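You operate a simulated robot arm through the tools that you are given. There is no shell and no other tool. Be economical: measure what you need, move in short steps, check, and stop when the job is done.

You run a simulated two-armed robot. Do the job below in one go: nothing can be reset, and whatever is moved stays where it is left.

## Task
Put the duster on the top of the back cross table away on the left half of the sill under the green blind. Fetch the clear cup from the top of the back cross table and set it on top of the green flat carton there. Turn the black knob to 2. Do these in any order. Set down upright: clear cup.

The check looks at the end state, three seconds after you hand in, the way a careful person would. Anything else that was tipped, shoved, dropped, spilled or broken makes it a failure.

## Robot
Two 7-joint arms with two-finger grippers on one trunk, on a base that drives. Base frame: it is fixed to the floor where the robot stands at the start and does not move with it; the origin is under the middle of the robot, x ahead of it, y to its left, z up; the surface under the hand at the start is at about z = 0.74. Lengths are in m, angles in degrees, forces in N, time in s.
The left shoulder is at the start at [0.085, 0.216, 1.249], the right one opposite. With the tool pointing down near the work surface each hand reaches from about 0.16 to 0.84 m from the robot's upright axis, wherever it stands, measured 20 degrees to its own side. Places, roughly: black knob [0.4, 1.7, 0.8]; left half of the sill under the green blind [1.8, 4.3, 0.9]. Payload 3.43 kg a hand.
Tool frame (each hand has its own): the origin (TCP) lies between the finger pads and is the grasp point; the fingertips stand 0.02 m ahead of it; z points along the fingers, y is the line along which they close. The gripper opens to 0.124 m. The gripper's body begins 0.093 m behind the TCP.
Orientation is that of the tool frame in the base frame, as [roll, pitch, yaw] about the fixed x, y, z axes, in that order (R = Rz(yaw) Ry(pitch) Rx(roll)). With the fingers straight down and closing along the base's y, the tool's x points along the base's -x, its y along +y and its z along -z.

## Interface
- The arms move only by the tool jog_arm. It takes "left_targets", "right_targets" or both (then of equal length, played together; a hand with none holds still); each is a list of rows, each a list of 7 numbers: the shift along the tool's x, y, z in cm, then the turn, a rotation vector about the tool's x, y, z in degrees, then the closure, from 0 (fully open) to 1 (shut). In form: [[x, y, z, ax, ay, az, jaw], ...]. A call has 1 to 20 rows; each row shifts and turns the commanded pose from where the row before left it, along the tool's axes as they then stand. Each row takes 0.2 s and may step no farther than 0.05 m and 8.6 degrees from the row before; otherwise, or with a gripper value out of range, the whole call is refused. A pose out of reach is approached as far as the arm can. The call stops where the force on the tool passes 40 N (or 10 N more than at its start, if that is more) or the arm is blocked; 0.2 s more then pass. Each finger travels about 0.072 m/s and halts on what it meets, pressing with about 37 N; the grip force reading is that of the motor and also rises with nothing between the fingers. The clock runs only during rows and for 0.2 s after the last one: add rows that do not move to give the fingers time. It gives the time, the measured TCP pose, the force on the tool (base axes), the opening and the grip force at its end, in the units of the frame above (readings bear some noise), with the torque about the TCP (base axes, N m) and any sound that the robot's microphone picked up.
- Cameras (640 x 400 px; columns grow to the right, rows downward): "scene" is now at [0.2093, 0.0036, 1.3984]; the picture's right is [0.07, -1.00, 0.00], its down [-0.75, -0.05, -0.66] and it looks along [0.66, 0.04, -0.75] (base axes); focal length 268 px, centre (320, 200). "left" rides on the left gripper at [0.082, -0.014, -0.14] in its tool frame; the picture's right is [0.17, 0.99, 0.00], its down [-0.83, 0.14, -0.54] and it looks along [-0.53, 0.09, 0.84] (tool axes); focal length 243 px, centre (320, 200). "right" rides on the right gripper at [0.082, 0.014, -0.14] in its tool frame; the picture's right is [-0.17, 0.99, 0.00], its down [-0.83, -0.14, -0.54] and it looks along [-0.53, -0.09, 0.84] (tool axes); focal length 243 px, centre (320, 200). There is no depth. A picture from a camera that has moved, and an enlarged one, comes with that camera's place and axes in the base frame and with its lens.
- capture(camera): a new picture of that camera. The clock stands still meanwhile.
- move_column(by): slides the trunk up (or, below 0, down) by that many m; the arms and the scene camera ride with it, the base frame stays. It gives what a move gives, with no picture.
- base_move(legs): drives the robot by 1 to 6 legs, each [ahead, left, turn to the left] in m, m and degrees, along the robot's own axes; the way and the turn of a leg run together, so that a leg with both is an arc; at most 1.5 m and 180 degrees a leg. The arms and the cameras ride along, it lands a little off, and it stops where it bumps. It gives what a move gives.
- pan_tilt(pan, tilt): turns the head with the scene camera to pan (to the left, within 80 degrees either way) and tilt (down, from -29 to 69), counted from straight ahead of the robot. It gives what a move gives.
- zoom(camera, box): a new picture of the part [left, top, right, bottom] of that camera's present view, enlarged. The clock stands still meanwhile.
- sign_off(): hands the job in; it is judged then, once.

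Work in short steps. Places have to be worked out from the pictures, the camera data and where the tool is seen: move nearer, look again, correct. Check each grasp and each placing, and mend what went wrong. You have 165 turns and 138 pictures in all, those below and enlarged ones among them. Open the grippers and draw the arms clear of the work before you hand the job in, unless the task says otherwise; then end with one line.

The tools are called after ">>>" by a JSON object that holds its "method" and its "body". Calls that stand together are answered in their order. jog_arm: Moves the arms, as the interface text tells. Its arguments: {"type":"object","properties":{"left_targets":{"type":"array","items":{"type":"array","items":{"type":"number"}}},"right_targets":{"type":"array","items":{"type":"array","items":{"type":"number"}}}},"required":[]} The other tools are called the same way: move_column (by) slides the trunk up or down; base_move (legs) drives the base; pan_tilt (pan, tilt) turns the head that bears the scene camera; capture (camera) takes a picture; zoom (camera, box) takes an enlarged picture of a part of a camera's view; sign_off () hands the job in.

At the start:

```text
clock: 0.0
left_tool_pos: [0.6442, 0.3063, 1.0297]
left_tcp_rot: [-180.0, 0.1, 180.0]
left_contact_force: [0.5, 0.2, -0.3]
left_wrist_torque: [-0.02, 0.0, 0.01]
left_grip_width: 0.1239
left_finger_force: 0.0
right_tool_pos: [0.4962, -0.1291, 1.0753]
right_tcp_rot: [-180.0, 0.2, 179.9]
right_contact_force: [0.8, 0.6, 1.0]
right_wrist_torque: [-0.02, -0.01, 0.0]
right_grip_width: 0.124
right_finger_force: 0.0
trunk travel left (down, up): [-0.405, 0.185]
robot x, y, heading: [-0.0011, 0.0014, -0.1]
head pan, tilt: [3.8, 48.6]
```

scene: 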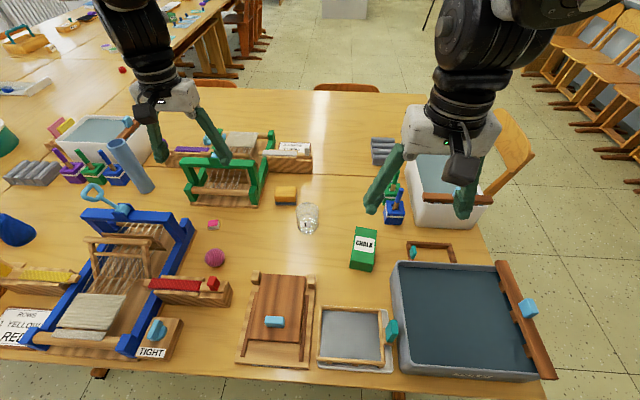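
right: 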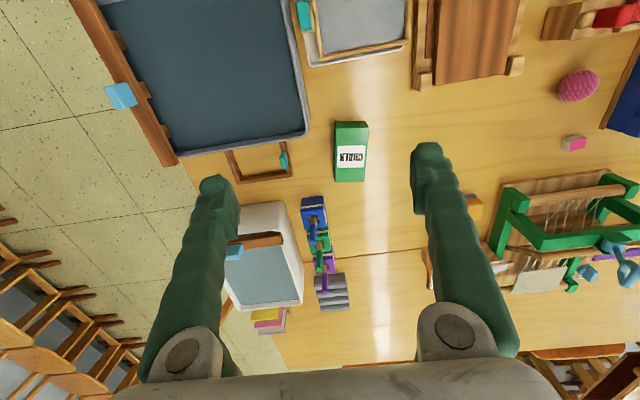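
left: 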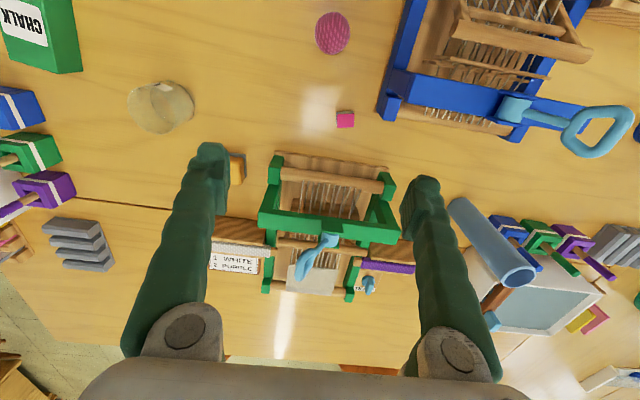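

The scene shows a table with a clear cup and possibly a duster, and a green chalk box. I look around to find the other places.

>>> {"method": "pan_tilt", "body": {"pan": 75, "tilt": 25}}

>>> {"method": "capture", "body": {"camera": "scene"}}

>>> {"method": "pan_tilt", "body": {"pan": 30, "tilt": 15}}

>>> {"method": "capture", "body": {"camera": "scene"}}

>>> {"method": "pan_tilt", "body": {"pan": -35, "tilt": 20}}

>>> {"method": "capture", "body": {"camera": "scene"}}

```text
clock: 1.4
left_tool_pos: [0.6442, 0.3061, 1.0301]
left_tcp_rot: [180.0, 0.0, -180.0]
left_contact_force: [0.6, -0.4, 0.1]
left_wrist_torque: [0.04, -0.01, -0.01]
left_grip_width: 0.124
left_finger_force: 0.1
right_tool_pos: [0.495, -0.1285, 1.0749]
right_tcp_rot: [180.0, 0.1, 179.9]
right_contact_force: [-0.4, -0.4, -0.8]
right_wrist_torque: [0.01, -0.02, -0.02]
right_grip_width: 0.1239
right_finger_force: 0.0
trunk travel left (down, up): [-0.405, 0.185]
robot x, y, heading: [-0.0015, -0.0016, -0.1]
head pan, tilt: [75.0, 25.0]
```

```text
134 pictures are left
camera scene: at [0.1551, 0.0874, 1.4339], right [0.97, -0.26, 0.0], down [-0.11, -0.41, -0.91], along [0.24, 0.88, -0.42], focal length 268 px, centre (320, 200)
```

scene: 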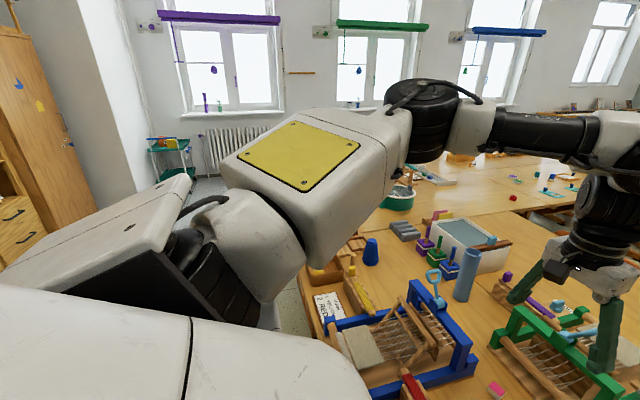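

```text
clock: 2.5
left_tool_pos: [0.6442, 0.3061, 1.0289]
left_tcp_rot: [-180.0, 0.1, -180.0]
left_contact_force: [0.7, -0.3, 0.6]
left_wrist_torque: [-0.02, -0.01, 0.03]
left_grip_width: 0.1242
left_finger_force: 0.0
right_tool_pos: [0.4952, -0.1303, 1.0754]
right_tcp_rot: [-180.0, 0.0, 179.9]
right_contact_force: [-0.3, 0.1, 0.4]
right_wrist_torque: [0.01, -0.02, -0.01]
right_grip_width: 0.124
right_finger_force: 0.0
trunk travel left (down, up): [-0.405, 0.185]
robot x, y, heading: [0.0019, -0.0035, -0.0]
head pan, tilt: [30.0, 15.0]
```

```text
133 pictures are left
camera scene: at [0.212, 0.0452, 1.4502], right [0.5, -0.87, 0.0], down [-0.22, -0.13, -0.97], along [0.84, 0.48, -0.26], focal length 268 px, centre (320, 200)
```

scene: 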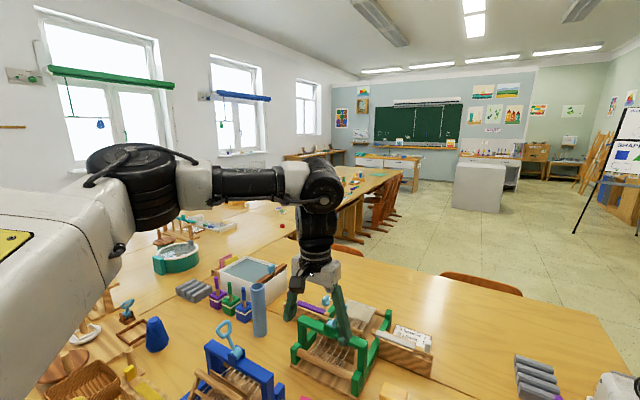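

```text
clock: 3.9
left_tool_pos: [0.6441, 0.3074, 1.0301]
left_tcp_rot: [180.0, 0.0, 180.0]
left_contact_force: [-0.1, 0.6, 0.2]
left_wrist_torque: [0.0, -0.02, -0.03]
left_grip_width: 0.1241
left_finger_force: 0.2
right_tool_pos: [0.4967, -0.1303, 1.0748]
right_tcp_rot: [-180.0, 0.0, 179.9]
right_contact_force: [0.6, -0.3, 0.3]
right_wrist_torque: [-0.02, 0.01, 0.0]
right_grip_width: 0.1243
right_finger_force: 0.1
trunk travel left (down, up): [-0.405, 0.185]
robot x, y, heading: [-0.0008, -0.0018, 0.0]
head pan, tilt: [-35.0, 20.0]
```

```text
132 pictures are left
camera scene: at [0.2075, -0.0549, 1.442], right [-0.57, -0.82, 0.0], down [-0.28, 0.2, -0.94], along [0.77, -0.54, -0.34], focal length 268 px, centre (320, 200)
```

scene: 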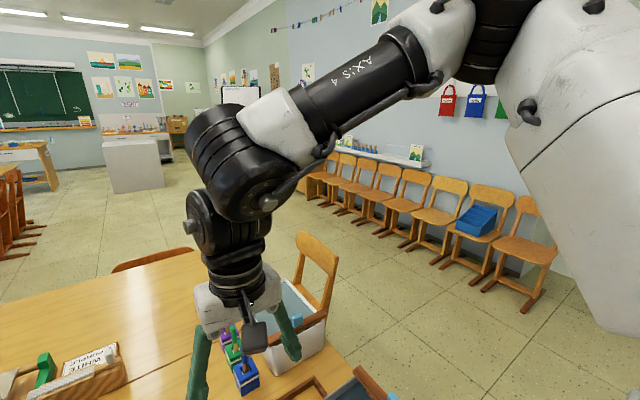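

I look closely at the items in front of the robot.

>>> {"method": "pan_tilt", "body": {"pan": 0, "tilt": 50}}

>>> {"method": "zoom", "body": {"camera": "scene", "box": [200, 150, 440, 300]}}

>>> {"method": "zoom", "body": {"camera": "left", "box": [0, 0, 280, 200]}}

>>> {"method": "pan_tilt", "body": {"pan": 60, "tilt": 35}}

>>> {"method": "capture", "body": {"camera": "scene"}}

```text
clock: 4.9
left_tool_pos: [0.645, 0.3071, 1.0302]
left_tcp_rot: [-179.9, 0.0, 180.0]
left_contact_force: [0.3, -0.1, -0.4]
left_wrist_torque: [0.03, 0.0, -0.01]
left_grip_width: 0.1241
left_finger_force: 0.2
right_tool_pos: [0.4965, -0.1292, 1.075]
right_tcp_rot: [179.9, 0.0, 179.9]
right_contact_force: [0.7, -0.2, -0.5]
right_wrist_torque: [-0.02, -0.02, 0.0]
right_grip_width: 0.124
right_finger_force: 0.0
trunk travel left (down, up): [-0.405, 0.185]
robot x, y, heading: [0.0014, -0.0036, 0.1]
head pan, tilt: [0.0, 50.0]
```

```text
2.67 times, centred on (320, 225) of scene
camera zoom: at [0.2082, -0.0017, 1.3965], right [0.0, -1.0, 0.0], down [-0.77, 0.0, -0.64], along [0.64, 0.0, -0.77], focal length 714 px, centre (320, 133)
```

zoom: 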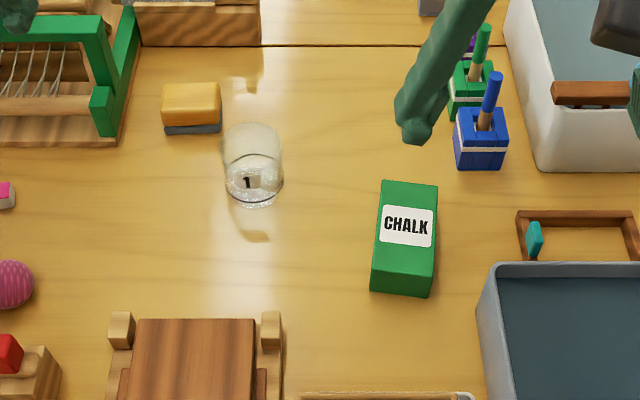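

```text
2.00 times, centred on (140, 100) of left
camera zoom: at [0.5616, 0.2935, 1.1698], right [-0.17, 0.99, 0.0], down [0.83, 0.14, 0.54], along [0.53, 0.09, -0.84], focal length 485 px, centre (680, 400)
```

zoom: 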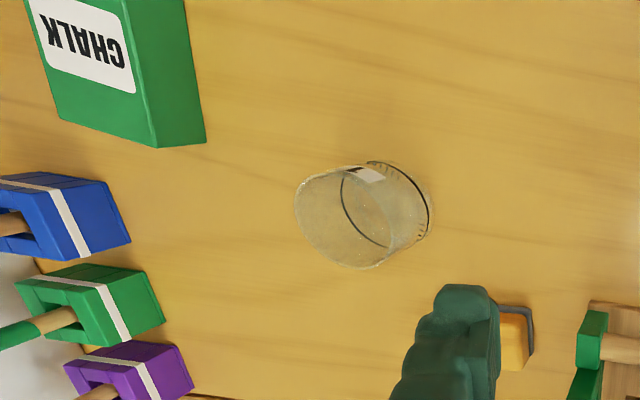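

```text
clock: 6.2
left_tool_pos: [0.644, 0.3062, 1.0302]
left_tcp_rot: [-180.0, -0.1, 180.0]
left_contact_force: [0.0, 0.9, 0.4]
left_wrist_torque: [0.02, 0.01, 0.0]
left_grip_width: 0.1239
left_finger_force: 0.1
right_tool_pos: [0.4952, -0.1307, 1.0764]
right_tcp_rot: [180.0, 0.1, 180.0]
right_contact_force: [-0.6, -0.7, -0.6]
right_wrist_torque: [0.0, 0.01, 0.0]
right_grip_width: 0.1238
right_finger_force: 0.1
trunk travel left (down, up): [-0.405, 0.185]
robot x, y, heading: [-0.0007, 0.0006, 0.0]
head pan, tilt: [60.0, 35.0]
```

```text
129 pictures are left
camera scene: at [0.1753, 0.0746, 1.4182], right [0.87, -0.5, 0.0], down [-0.29, -0.5, -0.82], along [0.41, 0.71, -0.57], focal length 268 px, centre (320, 200)
```

scene: 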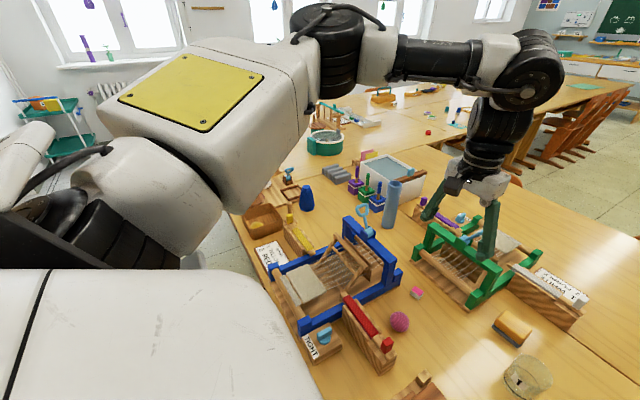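

The duster (yellow block) is near (0.737, 0.150), the cup near (0.68, 0.07), and the chalk carton lies flat near (0.60, -0.12). I bring the left hand over the duster and turn it so that the fingers close along x.

>>> {"method": "jog_arm", "body": {"left_targets": [[-2.3, -3.9, 0, 0, 0, 0, 0], [-2.3, -3.9, 0, 0, 0, 0, 0], [-2.3, -3.9, 0, 0, 0, 0, 0], [-2.3, -3.9, 0, 0, 0, 0, 0], [0, 0, 0, 0, 0, -8.2, 0], [0, 0, 0, 0, 0, -8.2, 0], [0, 0, 0, 0, 0, -8.2, 0], [0, 0, 0, 0, 0, -8.2, 0], [0, 0, 0, 0, 0, -8.2, 0], [0, 0, 0, 0, 0, -8.2, 0], [0, 0, 0, 0, 0, -8.2, 0], [0, 0, 0, 0, 0, -8.2, 0], [0, 0, 0, 0, 0, -8.2, 0], [0, 0, 0, 0, 0, -8.2, 0], [0, 0, 0, 0, 0, -8, 0]]}}

>>> {"method": "capture", "body": {"camera": "left"}}

>>> {"method": "pan_tilt", "body": {"pan": 0, "tilt": 50}}

>>> {"method": "capture", "body": {"camera": "scene"}}

```text
clock: 9.4
left_tool_pos: [0.7519, 0.1636, 1.04]
left_tcp_rot: [-178.8, 0.1, -124.4]
left_contact_force: [-0.2, 0.2, 0.1]
left_wrist_torque: [-0.04, 0.02, 0.0]
left_grip_width: 0.124
left_finger_force: 0.1
left hand out of reach, approached as far as the arm can: row 11, 12, 13, 14, 15
right_tool_pos: [0.4948, -0.1297, 1.0748]
right_tcp_rot: [-180.0, 0.0, 179.8]
right_contact_force: [-0.1, 1.0, -0.1]
right_wrist_torque: [-0.02, -0.01, 0.02]
right_grip_width: 0.1239
right_finger_force: 0.1
trunk travel left (down, up): [-0.405, 0.185]
robot x, y, heading: [-0.0011, -0.0012, 0.1]
head pan, tilt: [60.0, 35.0]
```

```text
128 pictures are left
camera left: at [0.7144, 0.0898, 1.1807], right [-0.91, 0.42, -0.02], down [0.34, 0.77, 0.54], along [0.24, 0.48, -0.84], focal length 243 px, centre (320, 200)
```

left: 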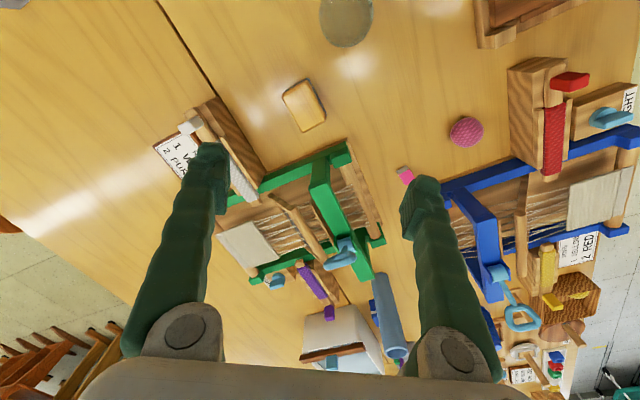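

```text
clock: 10.7
left_tool_pos: [0.7519, 0.164, 1.0384]
left_tcp_rot: [-179.1, 0.3, -124.5]
left_contact_force: [0.2, 0.5, 0.0]
left_wrist_torque: [-0.01, 0.02, 0.02]
left_grip_width: 0.1239
left_finger_force: 0.0
right_tool_pos: [0.4958, -0.13, 1.0759]
right_tcp_rot: [-180.0, 0.1, 179.9]
right_contact_force: [-0.1, 0.5, 0.0]
right_wrist_torque: [0.01, 0.04, -0.01]
right_grip_width: 0.124
right_finger_force: 0.0
trunk travel left (down, up): [-0.405, 0.185]
robot x, y, heading: [0.0009, 0.001, 0.0]
head pan, tilt: [0.0, 50.0]
```

```text
127 pictures are left
camera scene: at [0.2082, -0.0015, 1.3965], right [0.0, -1.0, 0.0], down [-0.77, 0.0, -0.64], along [0.64, 0.0, -0.77], focal length 268 px, centre (320, 200)
```

scene: 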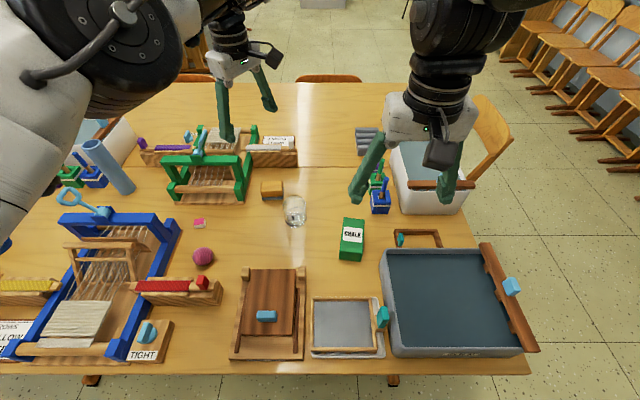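

The wrist hits its limit at 55°; closing along y (about 7 cm) also clears the neighbours. I turn back and see what orientation results.

>>> {"method": "jog_arm", "body": {"left_targets": [[0, 0, 0, 0, 0, 8.2, 0], [0, 0, 0, 0, 0, 8.2, 0], [0, 0, 0, 0, 0, 8.2, 0], [0, 0, 0, 0, 0, 8.2, 0], [0, 0, 0, 0, 0, 8.2, 0], [0, 0, 0, 0, 0, 8.2, 0], [0, 0, 0, 0, 0, 7, 0]]}}

>>> {"method": "capture", "body": {"camera": "left"}}

```text
clock: 12.5
left_tool_pos: [0.7469, 0.1662, 1.0222]
left_tcp_rot: [178.8, -0.3, 178.9]
left_contact_force: [-0.4, -0.5, 1.0]
left_wrist_torque: [0.0, 0.02, -0.01]
left_grip_width: 0.1241
left_finger_force: 0.2
right_tool_pos: [0.4957, -0.1293, 1.075]
right_tcp_rot: [179.9, 0.1, 179.9]
right_contact_force: [0.4, -0.3, 1.1]
right_wrist_torque: [-0.01, 0.01, -0.03]
right_grip_width: 0.124
right_finger_force: 0.0
trunk travel left (down, up): [-0.405, 0.185]
robot x, y, heading: [-0.0012, 0.0015, -0.1]
head pan, tilt: [0.0, 50.0]
stopped in row 7 (left hand): the arm was blocked; the commanded pose is now the measured one
```

```text
126 pictures are left
camera left: at [0.6644, 0.1514, 1.1623], right [-0.15, 0.99, 0.02], down [0.84, 0.11, 0.54], along [0.53, 0.1, -0.84], focal length 243 px, centre (320, 200)
```

left: 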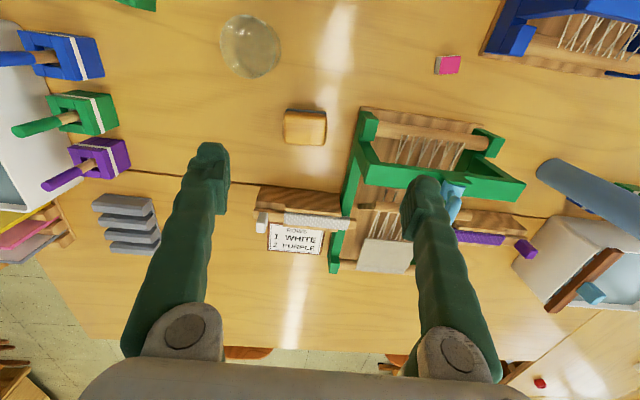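

The duster's centre comes out at about (0.772, 0.151). I shift over it and go down partway with a narrowed opening.

>>> {"method": "jog_arm", "body": {"left_targets": [[-2.4, -1.5, 0, 0, 0, 0, 0.17], [0, 0, 4, 1.2, 0, 0, 0.17], [0, 0, 4, 0, 0, 0, 0.17], [0, 0, 4, 0, 0, 0, 0.17], [0, 0, 4, 0, 0, 0, 0.17], [0, 0, 0, 0, 0, 0, 0.17]]}}

>>> {"method": "capture", "body": {"camera": "left"}}

```text
clock: 13.9
left_tool_pos: [0.7512, 0.1561, 0.8638]
left_tcp_rot: [-179.8, -0.2, 178.5]
left_contact_force: [0.5, -0.3, -0.1]
left_wrist_torque: [0.03, -0.03, 0.01]
left_grip_width: 0.1031
left_finger_force: 0.2
left hand out of reach, approached as far as the arm can: row 1
right_tool_pos: [0.4962, -0.1285, 1.076]
right_tcp_rot: [-180.0, 0.1, 179.9]
right_contact_force: [-0.1, 0.0, -0.3]
right_wrist_torque: [0.04, -0.01, 0.0]
right_grip_width: 0.1242
right_finger_force: 0.0
trunk travel left (down, up): [-0.405, 0.185]
robot x, y, heading: [-0.0011, 0.0034, 0.1]
head pan, tilt: [0.0, 50.0]
```

```text
125 pictures are left
camera left: at [0.6685, 0.1454, 1.004], right [-0.14, 0.99, 0.0], down [0.84, 0.12, 0.54], along [0.53, 0.08, -0.84], focal length 243 px, centre (320, 200)
```

left: 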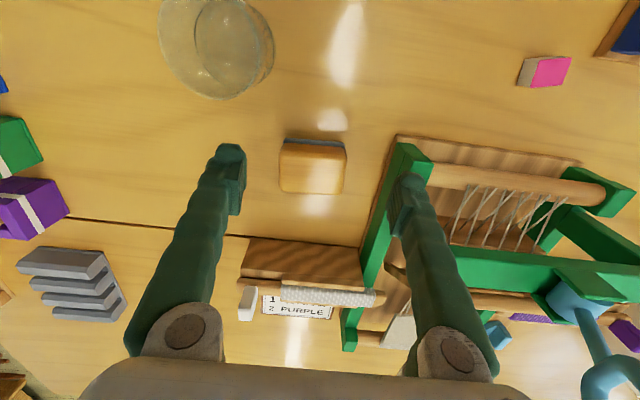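

Duster at (0.772, 0.154). I correct and descend to the grasp height.

>>> {"method": "jog_arm", "body": {"left_targets": [[-2.1, -0.2, 0, 0, 0, 0, 0.17], [0, 0, 4, 0, 0, 0, 0.17], [0, 0, 4, 0, 0, 0, 0.17], [0, 0, 1.8, 0, 0, 0, 0.17], [0, 0, 0, 0, 0, 0, 0.17]]}}

>>> {"method": "capture", "body": {"camera": "left"}}

```text
clock: 15.1
left_tool_pos: [0.7413, 0.1459, 0.7789]
left_tcp_rot: [-179.8, 0.0, 178.6]
left_contact_force: [-0.6, 0.0, -0.4]
left_wrist_torque: [0.01, 0.01, 0.01]
left_grip_width: 0.1031
left_finger_force: 0.0
left hand out of reach, approached as far as the arm can: row 1, 2, 3, 4
right_tool_pos: [0.4957, -0.1285, 1.0755]
right_tcp_rot: [180.0, 0.1, 179.9]
right_contact_force: [-0.1, 0.3, 0.4]
right_wrist_torque: [0.02, 0.03, -0.01]
right_grip_width: 0.1239
right_finger_force: 0.0
trunk travel left (down, up): [-0.405, 0.185]
robot x, y, heading: [-0.0001, 0.0006, 0.0]
head pan, tilt: [0.0, 50.0]
```

```text
124 pictures are left
camera left: at [0.6595, 0.1348, 0.9188], right [-0.14, 0.99, 0.0], down [0.84, 0.12, 0.54], along [0.53, 0.07, -0.84], focal length 243 px, centre (320, 200)
```

left: 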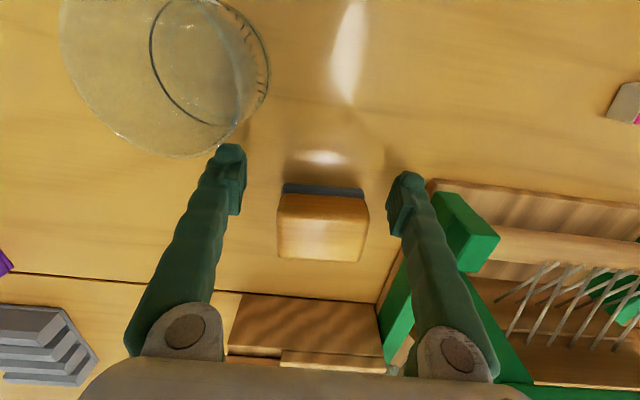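

The arm is at its reach limit 3 cm short. I lift the left hand clear and lower the trunk to get more reach.

>>> {"method": "jog_arm", "body": {"left_targets": [[0, 0.5, -4, 0, 0, 0, 0.17], [0, 0, -4, 0, 0, 0, 0.17], [0, 0, -4, 0, 0, 0, 0.17], [0, 0, -4, 0, 0, 0, 0.17], [0, 0, -3, 0, 0, 0, 0.17]]}}

>>> {"method": "move_column", "body": {"by": -0.13}}

```text
clock: 16.3
left_tool_pos: [0.74, 0.1645, 0.9565]
left_tcp_rot: [179.0, -1.3, 179.4]
left_contact_force: [0.4, 0.2, -0.1]
left_wrist_torque: [-0.02, 0.0, 0.0]
left_grip_width: 0.1032
left_finger_force: 0.1
right_tool_pos: [0.4968, -0.1295, 1.0748]
right_tcp_rot: [-179.9, 0.2, 179.9]
right_contact_force: [0.4, -0.9, -0.2]
right_wrist_torque: [-0.03, -0.02, 0.02]
right_grip_width: 0.1237
right_finger_force: 0.1
trunk travel left (down, up): [-0.405, 0.185]
robot x, y, heading: [0.0033, -0.0002, 0.0]
head pan, tilt: [0.0, 50.0]
```

```text
clock: 17.9
left_tool_pos: [0.7424, 0.1515, 0.8391]
left_tcp_rot: [-179.9, 0.0, 178.6]
left_contact_force: [-0.2, -0.2, 0.4]
left_wrist_torque: [0.0, -0.03, 0.0]
left_grip_width: 0.1028
left_finger_force: 0.1
right_tool_pos: [0.4956, -0.1288, 0.9453]
right_tcp_rot: [-180.0, 0.1, 180.0]
right_contact_force: [-0.6, -0.5, -0.1]
right_wrist_torque: [0.0, 0.0, -0.02]
right_grip_width: 0.124
right_finger_force: 0.1
trunk travel left (down, up): [-0.275, 0.315]
robot x, y, heading: [0.0004, -0.0005, 0.0]
head pan, tilt: [0.0, 50.0]
```

Now I shift forward 3 cm at this height and check.

>>> {"method": "jog_arm", "body": {"left_targets": [[-1.5, 0.1, 0, 0, 0, 0.7, 0.17], [-1.4, 0.1, 0, 0, 0, 0.7, 0.17], [0, 0, 0, 0, 0, 0, 0.17]]}}

>>> {"method": "capture", "body": {"camera": "left"}}

```text
clock: 18.5
left_tool_pos: [0.7815, 0.1792, 0.8542]
left_tcp_rot: [-175.8, 0.2, -178.6]
left_contact_force: [-5.2, -24.1, 13.3]
left_wrist_torque: [0.4, -0.01, 0.17]
left_grip_width: 0.0899
left_finger_force: 0.1
right_tool_pos: [0.4944, -0.1341, 0.9462]
right_tcp_rot: [179.9, 0.1, 179.7]
right_contact_force: [0.0, 0.3, 0.6]
right_wrist_torque: [-0.01, 0.05, 0.0]
right_grip_width: 0.124
right_finger_force: 0.1
trunk travel left (down, up): [-0.275, 0.315]
robot x, y, heading: [-0.0022, 0.0001, 0.1]
head pan, tilt: [0.0, 50.0]
stopped in row 3 (left hand): the force on the tool passed its limit at 51 N (the readings are from after the stop); the commanded pose is now the measured one
```

```text
123 pictures are left
camera left: at [0.6989, 0.1734, 0.9963], right [-0.19, 0.98, -0.07], down [0.82, 0.2, 0.53], along [0.53, 0.04, -0.84], focal length 243 px, centre (320, 200)
```

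left: 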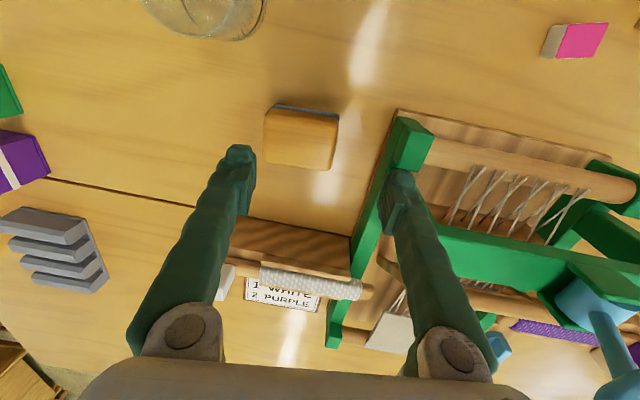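

The hand jumped toward the loom's post and touched it; the loom's corner still measures at the same place (0.738, 0.24). I back off gently upward and right.

>>> {"method": "jog_arm", "body": {"left_targets": [[0, -1, -0.5, 0, 0, 0, 0.17], [0, -1, -2, 0, 0, 0, 0.17], [0, 0, -3, 0, 0, 0, 0.17], [0, 0, -3, 0, 0, 0, 0.17], [0, 0, 0, 0, 0, 0, 0.17]]}}

>>> {"method": "capture", "body": {"camera": "left"}}

>>> {"method": "capture", "body": {"camera": "scene"}}

```text
clock: 19.7
left_tool_pos: [0.7796, 0.1753, 0.9362]
left_tcp_rot: [-176.1, 0.1, -178.1]
left_contact_force: [-0.1, 0.0, -0.6]
left_wrist_torque: [-0.01, 0.02, -0.03]
left_grip_width: 0.1029
left_finger_force: 0.1
right_tool_pos: [0.4959, -0.1301, 0.945]
right_tcp_rot: [180.0, 0.1, 179.8]
right_contact_force: [0.1, 0.0, -0.5]
right_wrist_torque: [0.01, -0.02, 0.01]
right_grip_width: 0.1239
right_finger_force: 0.1
trunk travel left (down, up): [-0.275, 0.315]
robot x, y, heading: [-0.001, -0.0015, -0.1]
head pan, tilt: [0.0, 50.0]
```

```text
122 pictures are left
camera left: at [0.6986, 0.1684, 1.077], right [-0.2, 0.98, -0.07], down [0.82, 0.2, 0.53], along [0.53, 0.05, -0.85], focal length 243 px, centre (320, 200)
```

left: 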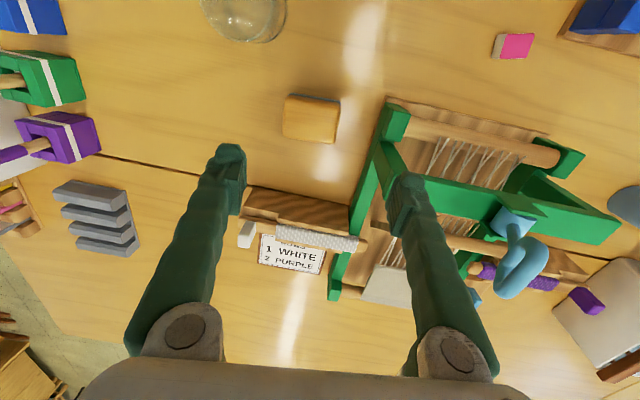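

```text
121 pictures are left
camera scene: at [0.2411, -0.0024, 1.2672], right [0.0, -1.0, 0.0], down [-0.77, 0.0, -0.64], along [0.64, 0.0, -0.77], focal length 268 px, centre (320, 200)
```

scene: 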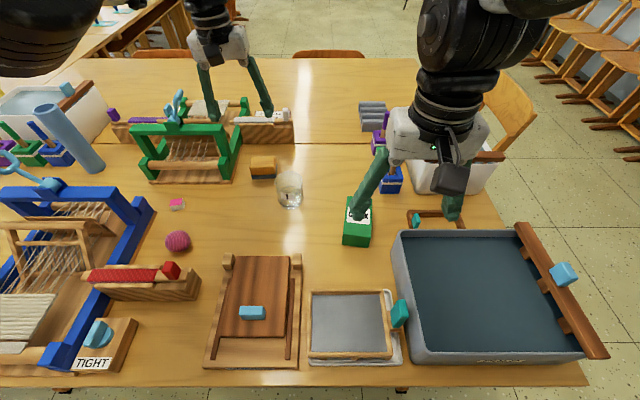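

The loom looks undisturbed. At this height I bring the hand over the duster with small moves and see if it follows.

>>> {"method": "jog_arm", "body": {"left_targets": [[0.3, -1.1, 0, 0, 0, 0, 0.17], [0.3, -1.1, 0, 0, 0, 0, 0.17], [0, 0, 0, 0, 0, 0, 0.17]]}}

```text
clock: 20.7
left_tool_pos: [0.7799, 0.1784, 0.9337]
left_tcp_rot: [-176.9, -0.2, -176.1]
left_contact_force: [-0.3, 1.1, 0.3]
left_wrist_torque: [0.01, -0.04, 0.0]
left_grip_width: 0.1029
left_finger_force: 0.1
right_tool_pos: [0.4957, -0.1304, 0.9443]
right_tcp_rot: [180.0, 0.1, 179.8]
right_contact_force: [-0.7, 0.4, -0.8]
right_wrist_torque: [0.01, 0.03, -0.03]
right_grip_width: 0.1241
right_finger_force: 0.0
trunk travel left (down, up): [-0.275, 0.315]
robot x, y, heading: [-0.0031, -0.0009, -0.2]
head pan, tilt: [0.0, 50.0]
stopped in row 3 (left hand): the arm was blocked; the commanded pose is now the measured one
```

The arm itself seems blocked (elbow posture). I lift and retract the left hand to a relaxed pose to unwind it.

>>> {"method": "jog_arm", "body": {"left_targets": [[0, 0, -3, 0, 0, 0, 0.17], [0, 0, -3, 0, 0, 0, 0.17], [0, 0, -3, 0, 0, 0, 0.17], [4, 1, 0, 0, 0, 0, 0.17], [4, 2, 0, 0, 0, 0, 0.17], [4, 3, 0, 0, 0, 0, 0.17], [4, 3, 0, 0, 0, 0, 0.17], [4, 3, 0, 0, 0, 0, 0.17], [0, 0, 0, 0, 0, 0, 0.17]]}}

>>> {"method": "capture", "body": {"camera": "scene"}}

```text
clock: 22.7
left_tool_pos: [0.5654, 0.2794, 0.9778]
left_tcp_rot: [-176.8, 0.1, -176.3]
left_contact_force: [0.4, 0.4, -0.3]
left_wrist_torque: [0.01, 0.01, -0.03]
left_grip_width: 0.103
left_finger_force: 0.1
left hand out of reach, approached as far as the arm can: row 1, 2, 3
right_tool_pos: [0.4973, -0.1304, 0.9443]
right_tcp_rot: [-180.0, 0.0, 179.7]
right_contact_force: [0.0, 0.6, -0.8]
right_wrist_torque: [0.03, 0.03, 0.01]
right_grip_width: 0.124
right_finger_force: 0.0
trunk travel left (down, up): [-0.275, 0.315]
robot x, y, heading: [-0.0022, -0.0007, 0.0]
head pan, tilt: [0.0, 50.0]
```

```text
120 pictures are left
camera scene: at [0.2415, -0.0032, 1.2672], right [0.0, -1.0, 0.0], down [-0.77, 0.0, -0.64], along [0.64, 0.0, -0.77], focal length 268 px, centre (320, 200)
```

scene: 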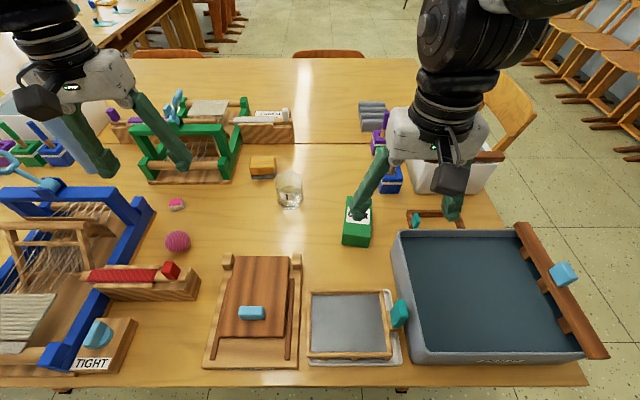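

I level the tool and go to the duster from the front, right-first then forward.

>>> {"method": "jog_arm", "body": {"left_targets": [[0, -4, 0, 1.6, 0, 1.8, 0.17], [0, -4, 1.5, 1.6, 0, 1.8, 0.17], [0, -4, 2, 0, 0, 0, 0.17], [-4, -0.5, 2, 0, 0, 0, 0.17], [-4, 0, 2, 0, 0, 0, 0.17], [-4, 0, 0, 0, 0, 0, 0.17], [0, 0, 0, 0, 0, 0, 0.17]]}}

>>> {"method": "capture", "body": {"camera": "left"}}

```text
clock: 24.3
left_tool_pos: [0.6876, 0.1465, 0.913]
left_tcp_rot: [-173.5, 0.3, -180.0]
left_contact_force: [0.9, 0.7, 0.6]
left_wrist_torque: [0.0, 0.0, 0.0]
left_grip_width: 0.1029
left_finger_force: 0.1
right_tool_pos: [0.4957, -0.1304, 0.9455]
right_tcp_rot: [179.9, 0.1, 179.8]
right_contact_force: [0.3, 0.8, -0.5]
right_wrist_torque: [0.01, -0.01, -0.03]
right_grip_width: 0.1241
right_finger_force: 0.1
trunk travel left (down, up): [-0.275, 0.315]
robot x, y, heading: [-0.0013, 0.0029, 0.0]
head pan, tilt: [0.0, 50.0]
```

```text
119 pictures are left
camera left: at [0.6051, 0.1498, 1.0542], right [-0.17, 0.98, -0.11], down [0.83, 0.2, 0.52], along [0.54, -0.01, -0.84], focal length 243 px, centre (320, 200)
```

left: 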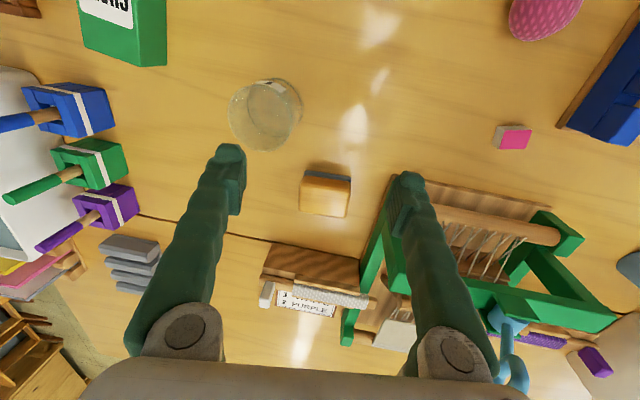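

The hand followed; roll is off by 6.5°, which I correct while moving on forward.

>>> {"method": "jog_arm", "body": {"left_targets": [[-2, 0.2, 0, -3.2, 0, 0, 0.17], [-2, 0.2, 0, -3.2, 0, 0, 0.17], [-2, 0.2, 0, 0, 0, 0, 0.17], [-2.2, 0, 0, 0, 0, 0, 0.17], [0, 0, 0, 0, 0, 0, 0.17]]}}

```text
clock: 25.7
left_tool_pos: [0.7773, 0.1902, 0.9093]
left_tcp_rot: [-179.8, 0.0, -176.8]
left_contact_force: [0.1, 0.3, -0.5]
left_wrist_torque: [-0.01, -0.02, -0.01]
left_grip_width: 0.1028
left_finger_force: 0.1
right_tool_pos: [0.496, -0.1302, 0.9462]
right_tcp_rot: [180.0, 0.2, 179.8]
right_contact_force: [0.1, 0.6, 0.1]
right_wrist_torque: [-0.02, -0.03, -0.03]
right_grip_width: 0.124
right_finger_force: 0.1
trunk travel left (down, up): [-0.275, 0.315]
robot x, y, heading: [-0.0028, 0.0004, -0.2]
head pan, tilt: [0.0, 50.0]
stopped in row 5 (left hand): the arm was blocked; the commanded pose is now the measured one
```

The arm can't reach inward this far. I retract the hand a bit and turn the base 15° to the right, which brings the left shoulder closer to the duster.

>>> {"method": "jog_arm", "body": {"left_targets": [[4, 0, -2, 0, 0, 0, 0.17], [4, 0, -2, 0, 0, 0, 0.17], [4, 0, 0, 0, 0, 0, 0.17], [4, 0, 0, 0, 0, 0, 0.17], [0, 0, 0, 0, 0, 0, 0.17]]}}

>>> {"method": "base_move", "body": {"legs": [[0, 0, -15]]}}

>>> {"method": "capture", "body": {"camera": "scene"}}

>>> {"method": "capture", "body": {"camera": "left"}}

```text
clock: 26.9
left_tool_pos: [0.6208, 0.1786, 0.9523]
left_tcp_rot: [-179.7, 0.1, -177.1]
left_contact_force: [0.2, 0.0, 0.0]
left_wrist_torque: [0.0, 0.04, -0.02]
left_grip_width: 0.1031
left_finger_force: 0.1
right_tool_pos: [0.4976, -0.1305, 0.9449]
right_tcp_rot: [-180.0, -0.1, 179.8]
right_contact_force: [-0.1, -0.5, 0.4]
right_wrist_torque: [0.0, 0.02, 0.0]
right_grip_width: 0.1241
right_finger_force: 0.2
trunk travel left (down, up): [-0.275, 0.315]
robot x, y, heading: [-0.0, 0.0011, -0.1]
head pan, tilt: [0.0, 50.0]
```

```text
clock: 28.5
left_tool_pos: [0.6442, 0.0126, 0.9513]
left_tcp_rot: [-179.7, 0.1, 168.1]
left_contact_force: [0.1, -0.2, 0.2]
left_wrist_torque: [0.01, -0.01, -0.03]
left_grip_width: 0.1032
left_finger_force: 0.1
right_tool_pos: [0.4469, -0.2535, 0.9453]
right_tcp_rot: [-180.0, 0.0, 165.0]
right_contact_force: [0.0, -0.2, 0.6]
right_wrist_torque: [0.0, -0.01, 0.0]
right_grip_width: 0.124
right_finger_force: 0.0
trunk travel left (down, up): [-0.275, 0.315]
robot x, y, heading: [-0.0053, 0.0039, -15.0]
head pan, tilt: [0.0, 50.0]
```

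```text
118 pictures are left
camera scene: at [0.2324, -0.0645, 1.2674], right [-0.26, -0.97, 0.0], down [-0.74, 0.2, -0.64], along [0.62, -0.17, -0.77], focal length 268 px, centre (320, 200)
```

scene: 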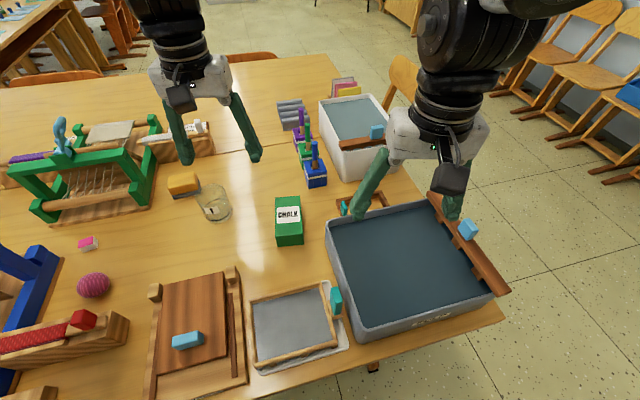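

```text
117 pictures are left
camera left: at [0.5603, 0.017, 1.092], right [0.04, 1.0, -0.01], down [0.84, -0.03, 0.54], along [0.54, -0.03, -0.84], focal length 243 px, centre (320, 200)
```

left: 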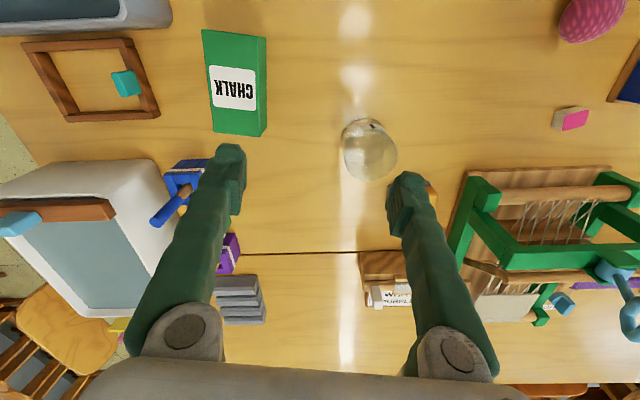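

Now I rotate to yaw 180 and move over the duster again.

>>> {"method": "jog_arm", "body": {"left_targets": [[0, 0, 0, 0, 0, -6, 0.17], [0, 0, 0, 0, 0, -5.9, 0.17], [0, 3.5, 0, 0, 0, 0, 0.17], [-2, 3.5, 0, 0, 0, 0, 0.17], [-3, 3.5, 0, 0, 0, 0, 0.17], [-3, 3.5, 0, 0, 0, 0, 0.17], [-3, 0, 2, 0, 0, 0, 0.17], [-1.8, 0, 3, 0, 0, 0, 0.17], [0, 0, 0, 0, 0, 0, 0.17]]}}

>>> {"method": "capture", "body": {"camera": "left"}}

```text
clock: 30.5
left_tool_pos: [0.7715, 0.1539, 0.8997]
left_tcp_rot: [-179.7, 0.0, 180.0]
left_contact_force: [-0.2, 0.6, -0.2]
left_wrist_torque: [-0.01, -0.01, -0.03]
left_grip_width: 0.1027
left_finger_force: 0.0
right_tool_pos: [0.4455, -0.2538, 0.946]
right_tcp_rot: [180.0, 0.1, 164.9]
right_contact_force: [-1.1, -0.3, 0.4]
right_wrist_torque: [-0.03, -0.04, -0.02]
right_grip_width: 0.1237
right_finger_force: 0.0
trunk travel left (down, up): [-0.275, 0.315]
robot x, y, heading: [-0.0031, 0.0019, -15.3]
head pan, tilt: [0.0, 50.0]
```

```text
116 pictures are left
camera left: at [0.6881, 0.1409, 1.04], right [-0.17, 0.99, -0.01], down [0.83, 0.14, 0.54], along [0.53, 0.08, -0.84], focal length 243 px, centre (320, 200)
```

left: 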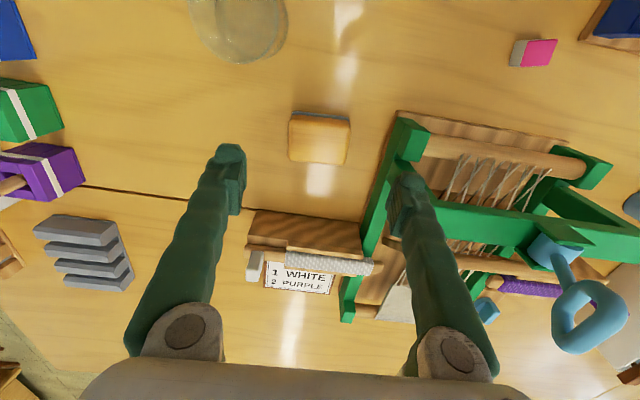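

Centred over the duster with 3 cm to the loom. I descend and close.

>>> {"method": "jog_arm", "body": {"left_targets": [[0, 0, 4, 0, 0, 0, 0.2], [0, 0, 4, 0, 0, 0, 0.2], [0, 0, 4, 0, 0, 0, 0.2], [0, 0, 1.6, 0, 0, 0, 0.2], [0, 0, 0, 0, 0, 0, 0.2]]}}

>>> {"method": "capture", "body": {"camera": "left"}}

```text
clock: 31.7
left_tool_pos: [0.7707, 0.151, 0.7638]
left_tcp_rot: [-179.7, 0.1, -179.9]
left_contact_force: [0.2, 0.0, -0.6]
left_wrist_torque: [0.0, -0.04, 0.03]
left_grip_width: 0.0993
left_finger_force: 0.0
right_tool_pos: [0.4447, -0.2547, 0.9451]
right_tcp_rot: [-179.9, 0.1, 164.9]
right_contact_force: [0.4, -0.1, 0.6]
right_wrist_torque: [-0.01, 0.01, 0.03]
right_grip_width: 0.1242
right_finger_force: 0.1
trunk travel left (down, up): [-0.275, 0.315]
robot x, y, heading: [-0.001, 0.0007, -15.3]
head pan, tilt: [0.0, 50.0]
```

```text
115 pictures are left
camera left: at [0.6883, 0.1391, 0.9043], right [-0.17, 0.99, -0.01], down [0.83, 0.14, 0.54], along [0.53, 0.08, -0.84], focal length 243 px, centre (320, 200)
```

left: 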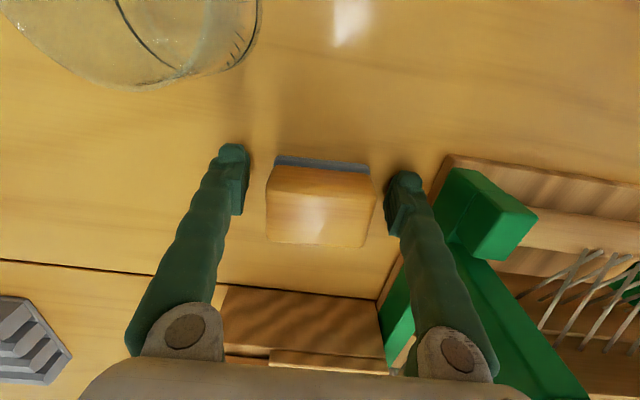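

Fingers straddle the duster. Close and lift.

>>> {"method": "jog_arm", "body": {"left_targets": [[0, 0, 0, 0, 0, 0, 0.5], [0, 0, 0, 0, 0, 0, 0.7], [0, 0, 0, 0, 0, 0, 0.7], [0, 0, 0, 0, 0, 0, 0.7], [0, 0, -2, 0, 0, 0, 0.7], [0, 0, -3, 0, 0, 0, 0.7], [0, 0, -4, 0, 0, 0, 0.7], [0, 0, -4, 0, 0, 0, 0.7], [0, 0, 0, 0, 0, 0, 0.7]]}}

>>> {"method": "capture", "body": {"camera": "left"}}

```text
clock: 33.7
left_tool_pos: [0.7723, 0.1513, 0.894]
left_tcp_rot: [-179.8, -0.1, 180.0]
left_contact_force: [0.4, -0.2, -0.4]
left_wrist_torque: [0.01, 0.04, -0.01]
left_grip_width: 0.0675
left_finger_force: 37.1
right_tool_pos: [0.4463, -0.2535, 0.9446]
right_tcp_rot: [-179.9, 0.1, 164.9]
right_contact_force: [0.4, -0.2, 0.1]
right_wrist_torque: [-0.02, 0.0, -0.01]
right_grip_width: 0.1239
right_finger_force: 0.0
trunk travel left (down, up): [-0.275, 0.315]
robot x, y, heading: [-0.0, 0.002, -15.1]
head pan, tilt: [0.0, 50.0]
```

```text
114 pictures are left
camera left: at [0.6895, 0.1397, 1.0341], right [-0.17, 0.99, -0.01], down [0.83, 0.14, 0.54], along [0.53, 0.08, -0.84], focal length 243 px, centre (320, 200)
```

left: 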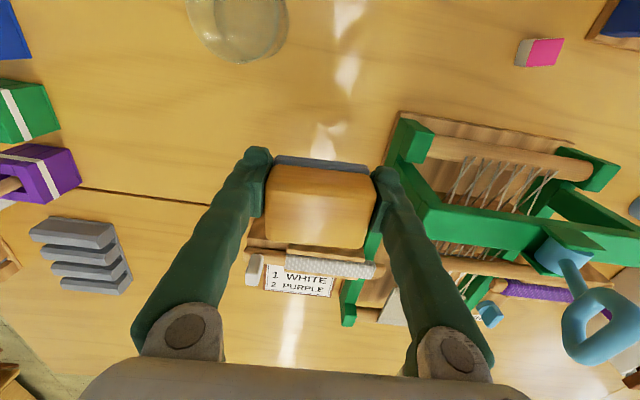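

Duster is held (0.0675 m wide). I retract the left hand, raise it, and raise the trunk before turning the base left for the right arm.

>>> {"method": "jog_arm", "body": {"left_targets": [[2, 0, -4, 0, 0, 0, 0.7], [4, 0, -2, 0, 0, 0, 0.7], [4, 0, -2, 0, 0, 0, 0.7], [4, 0, -2, 0, 0, 0, 0.7], [4, 1, 0, 0, 0, 0, 0.7], [2, 1, 0, 0, 0, 0, 0.7], [0, 0, 0, 0, 0, 0, 0.7]]}}

>>> {"method": "move_column", "body": {"by": 0.13}}

>>> {"method": "base_move", "body": {"legs": [[0, 0, 40]]}}

>>> {"method": "capture", "body": {"camera": "scene"}}

>>> {"method": "capture", "body": {"camera": "right"}}

```text
clock: 35.3
left_tool_pos: [0.5769, 0.1733, 0.9926]
left_tcp_rot: [-179.5, -0.1, 179.8]
left_contact_force: [0.3, 0.0, -0.1]
left_wrist_torque: [-0.01, -0.01, 0.02]
left_grip_width: 0.0673
left_finger_force: 36.7
left hand out of reach, approached as far as the arm can: row 6
right_tool_pos: [0.4458, -0.2551, 0.945]
right_tcp_rot: [180.0, 0.1, 164.9]
right_contact_force: [-0.2, -0.1, -0.4]
right_wrist_torque: [0.0, -0.01, 0.02]
right_grip_width: 0.1238
right_finger_force: 0.1
trunk travel left (down, up): [-0.275, 0.315]
robot x, y, heading: [-0.0004, -0.0, -15.0]
head pan, tilt: [0.0, 50.0]
```

```text
clock: 36.8
left_tool_pos: [0.5762, 0.1727, 1.1222]
left_tcp_rot: [-179.8, -0.1, -180.0]
left_contact_force: [0.6, -0.5, -0.9]
left_wrist_torque: [0.03, 0.05, 0.03]
left_grip_width: 0.067
left_finger_force: 36.6
right_tool_pos: [0.4456, -0.2539, 1.0745]
right_tcp_rot: [180.0, -0.1, 164.9]
right_contact_force: [-0.3, 0.0, -0.4]
right_wrist_torque: [-0.04, 0.02, 0.0]
right_grip_width: 0.1237
right_finger_force: 0.2
trunk travel left (down, up): [-0.405, 0.185]
robot x, y, heading: [-0.0022, 0.0014, -15.0]
head pan, tilt: [0.0, 50.0]
```

```text
clock: 39.7
left_tool_pos: [0.332, 0.5014, 1.1224]
left_tcp_rot: [-179.7, -0.1, -140.2]
left_contact_force: [-0.4, -1.2, -0.1]
left_wrist_torque: [0.02, 0.04, 0.0]
left_grip_width: 0.0668
left_finger_force: 36.9
right_tool_pos: [0.5045, 0.0903, 1.0753]
right_tcp_rot: [180.0, 0.0, -155.3]
right_contact_force: [0.0, -0.6, -0.1]
right_wrist_torque: [-0.01, -0.01, 0.0]
right_grip_width: 0.1241
right_finger_force: 0.0
trunk travel left (down, up): [-0.405, 0.185]
robot x, y, heading: [0.0011, -0.0013, 24.9]
head pan, tilt: [0.0, 50.0]
```

```text
113 pictures are left
camera scene: at [0.1892, 0.0855, 1.3964], right [0.42, -0.91, 0.0], down [-0.7, -0.32, -0.64], along [0.58, 0.27, -0.77], focal length 268 px, centre (320, 200)
```

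scene: 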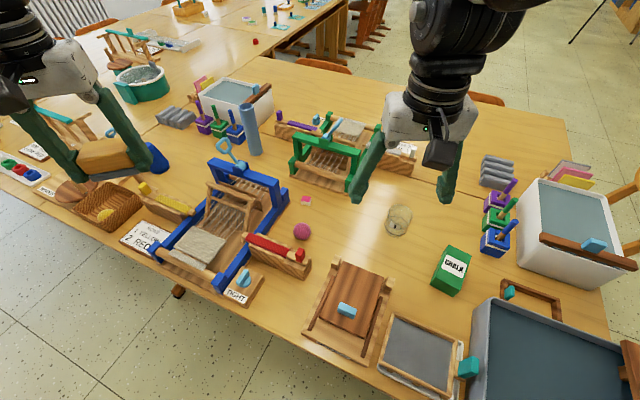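

```text
112 pictures are left
camera right: at [0.4248, 0.0692, 1.2142], right [-0.26, 0.97, 0.0], down [0.81, 0.22, 0.54], along [0.52, 0.14, -0.84], focal length 243 px, centre (320, 200)
```

right: 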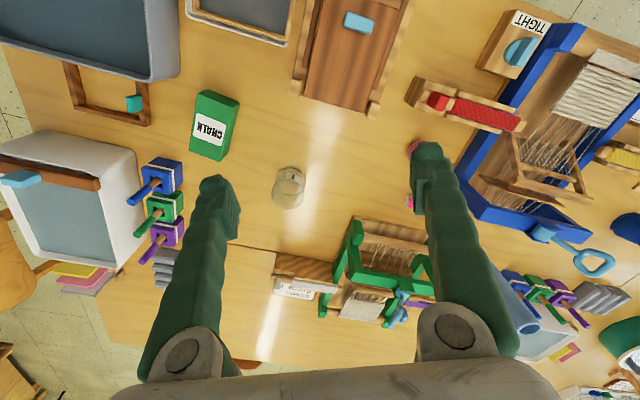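

The view is clear: the cup is near (0.683, 0.068). I bring the right hand above it at z 0.93 with opening about 0.10.

>>> {"method": "jog_arm", "body": {"right_targets": [[-4, -2.4, 2, 0, 0, 0, 0.15], [-4, -2.4, 3, 0, 0, 0, 0.15], [-4, -2.4, 4, 0, 0, 0, 0.15], [-3.3, -2.3, 4, 0, 0, 0, 0.15], [0, 0, 1.5, 0, 0, 0, 0.15], [0, 0, 0, 0, 0, 0, 0.15]]}}

>>> {"method": "capture", "body": {"camera": "right"}}

```text
refused: row 1 steps farther than a row can; nothing moved
```

```text
111 pictures are left
camera right: at [0.4248, 0.0692, 1.2142], right [-0.26, 0.97, 0.0], down [0.81, 0.22, 0.54], along [0.52, 0.14, -0.84], focal length 243 px, centre (320, 200)
```

right: 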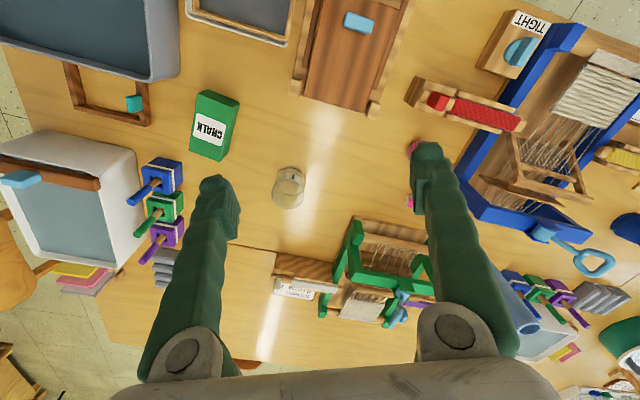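

The step was too long; I split it into smaller rows.

>>> {"method": "jog_arm", "body": {"right_targets": [[-3, -1.9, 0, 0, 0, 0, 0.15], [-3, -1.9, 2, 0, 0, 0, 0.15], [-3, -1.9, 2, 0, 0, 0, 0.15], [-3, -1.9, 3, 0, 0, 0, 0.15], [-3.3, -1.9, 3, 0, 0, 0, 0.15], [0, 0, 4.5, 0, 0, 0, 0.15], [0, 0, 0, 0, 0, 0, 0.15]]}}

>>> {"method": "capture", "body": {"camera": "right"}}

```text
clock: 41.3
left_tool_pos: [0.3321, 0.502, 1.1235]
left_tcp_rot: [-179.7, 0.0, -140.0]
left_contact_force: [-0.2, 0.5, 0.3]
left_wrist_torque: [0.02, -0.06, 0.0]
left_grip_width: 0.0665
left_finger_force: 37.2
right_tool_pos: [0.5554, 0.1251, 0.9129]
right_tcp_rot: [-179.9, 0.4, -155.7]
right_contact_force: [-0.1, -0.1, 0.2]
right_wrist_torque: [0.0, 0.01, -0.02]
right_grip_width: 0.1054
right_finger_force: 0.1
right hand out of reach, approached as far as the arm can: row 1, 2, 3, 4, 5, 6
trunk travel left (down, up): [-0.405, 0.185]
robot x, y, heading: [0.001, 0.005, 24.9]
head pan, tilt: [0.0, 50.0]
```

```text
110 pictures are left
camera right: at [0.4757, 0.1051, 1.0521], right [-0.26, 0.97, 0.0], down [0.81, 0.22, 0.54], along [0.53, 0.14, -0.84], focal length 243 px, centre (320, 200)
```

right: 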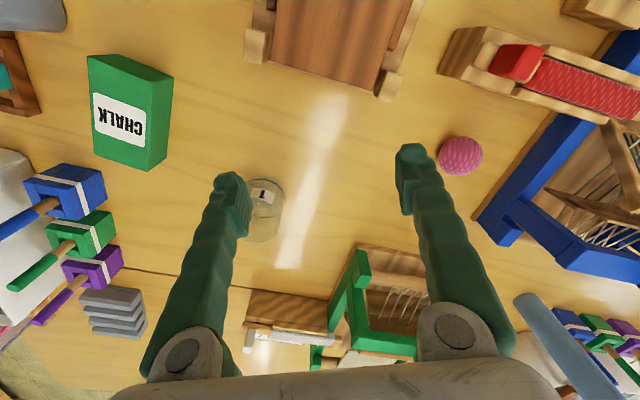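

The right hand barely moved; I test a pure sideways move outward to see whether the limit persists.

>>> {"method": "jog_arm", "body": {"right_targets": [[0, -2, -2, 0, 0, 0, 0.15], [0, -2, -2, 0, 0, 0, 0.15], [0, 0, 0, 0, 0, 0, 0.15]]}}

>>> {"method": "capture", "body": {"camera": "scene"}}

```text
clock: 42.1
left_tool_pos: [0.3348, 0.5037, 1.1232]
left_tcp_rot: [-179.7, 0.0, -140.2]
left_contact_force: [0.1, -0.3, -1.5]
left_wrist_torque: [-0.02, 0.0, -0.01]
left_grip_width: 0.0664
left_finger_force: 36.6
right_tool_pos: [0.5508, 0.0986, 0.9559]
right_tcp_rot: [-179.9, 0.2, -155.7]
right_contact_force: [0.3, 0.1, 0.1]
right_wrist_torque: [0.0, 0.01, -0.01]
right_grip_width: 0.1055
right_finger_force: 0.2
right hand out of reach, approached as far as the arm can: row 1, 2
trunk travel left (down, up): [-0.405, 0.185]
robot x, y, heading: [-0.0007, -0.0015, 24.8]
head pan, tilt: [0.0, 50.0]
```

```text
109 pictures are left
camera scene: at [0.1897, 0.0862, 1.3963], right [0.42, -0.91, 0.0], down [-0.7, -0.32, -0.64], along [0.58, 0.27, -0.77], focal length 268 px, centre (320, 200)
```

scene: 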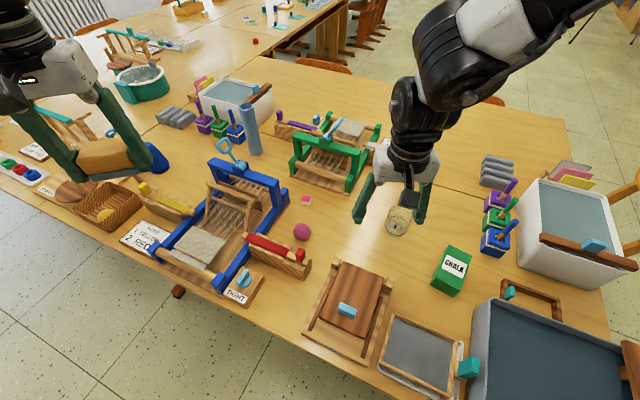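

The posture seems stuck. I pull the hand back and outward first, then will approach from there.

>>> {"method": "jog_arm", "body": {"right_targets": [[4, 0, -2, 0, 0, 0, 0.15], [4, 0, -2, 0, 0, 0, 0.15], [4, -2, 0, 0, 0, 0, 0.15], [2, -4, 0, 0, 0, 0, 0.15], [0, -4, 0, 0, 0, 0, 0.15], [0, 0, 0, 0, 0, 0, 0.15]]}}

```text
clock: 43.5
left_tool_pos: [0.3316, 0.5025, 1.1225]
left_tcp_rot: [-179.7, 0.0, -140.2]
left_contact_force: [0.1, 0.1, -0.8]
left_wrist_torque: [-0.02, 0.01, -0.01]
left_grip_width: 0.0668
left_finger_force: 37.2
right_tool_pos: [0.4655, -0.0471, 0.9964]
right_tcp_rot: [-180.0, 0.2, -155.3]
right_contact_force: [0.2, -0.4, 0.0]
right_wrist_torque: [0.0, -0.03, 0.01]
right_grip_width: 0.1053
right_finger_force: 0.1
trunk travel left (down, up): [-0.405, 0.185]
robot x, y, heading: [-0.0009, -0.0016, 25.0]
head pan, tilt: [0.0, 50.0]
```

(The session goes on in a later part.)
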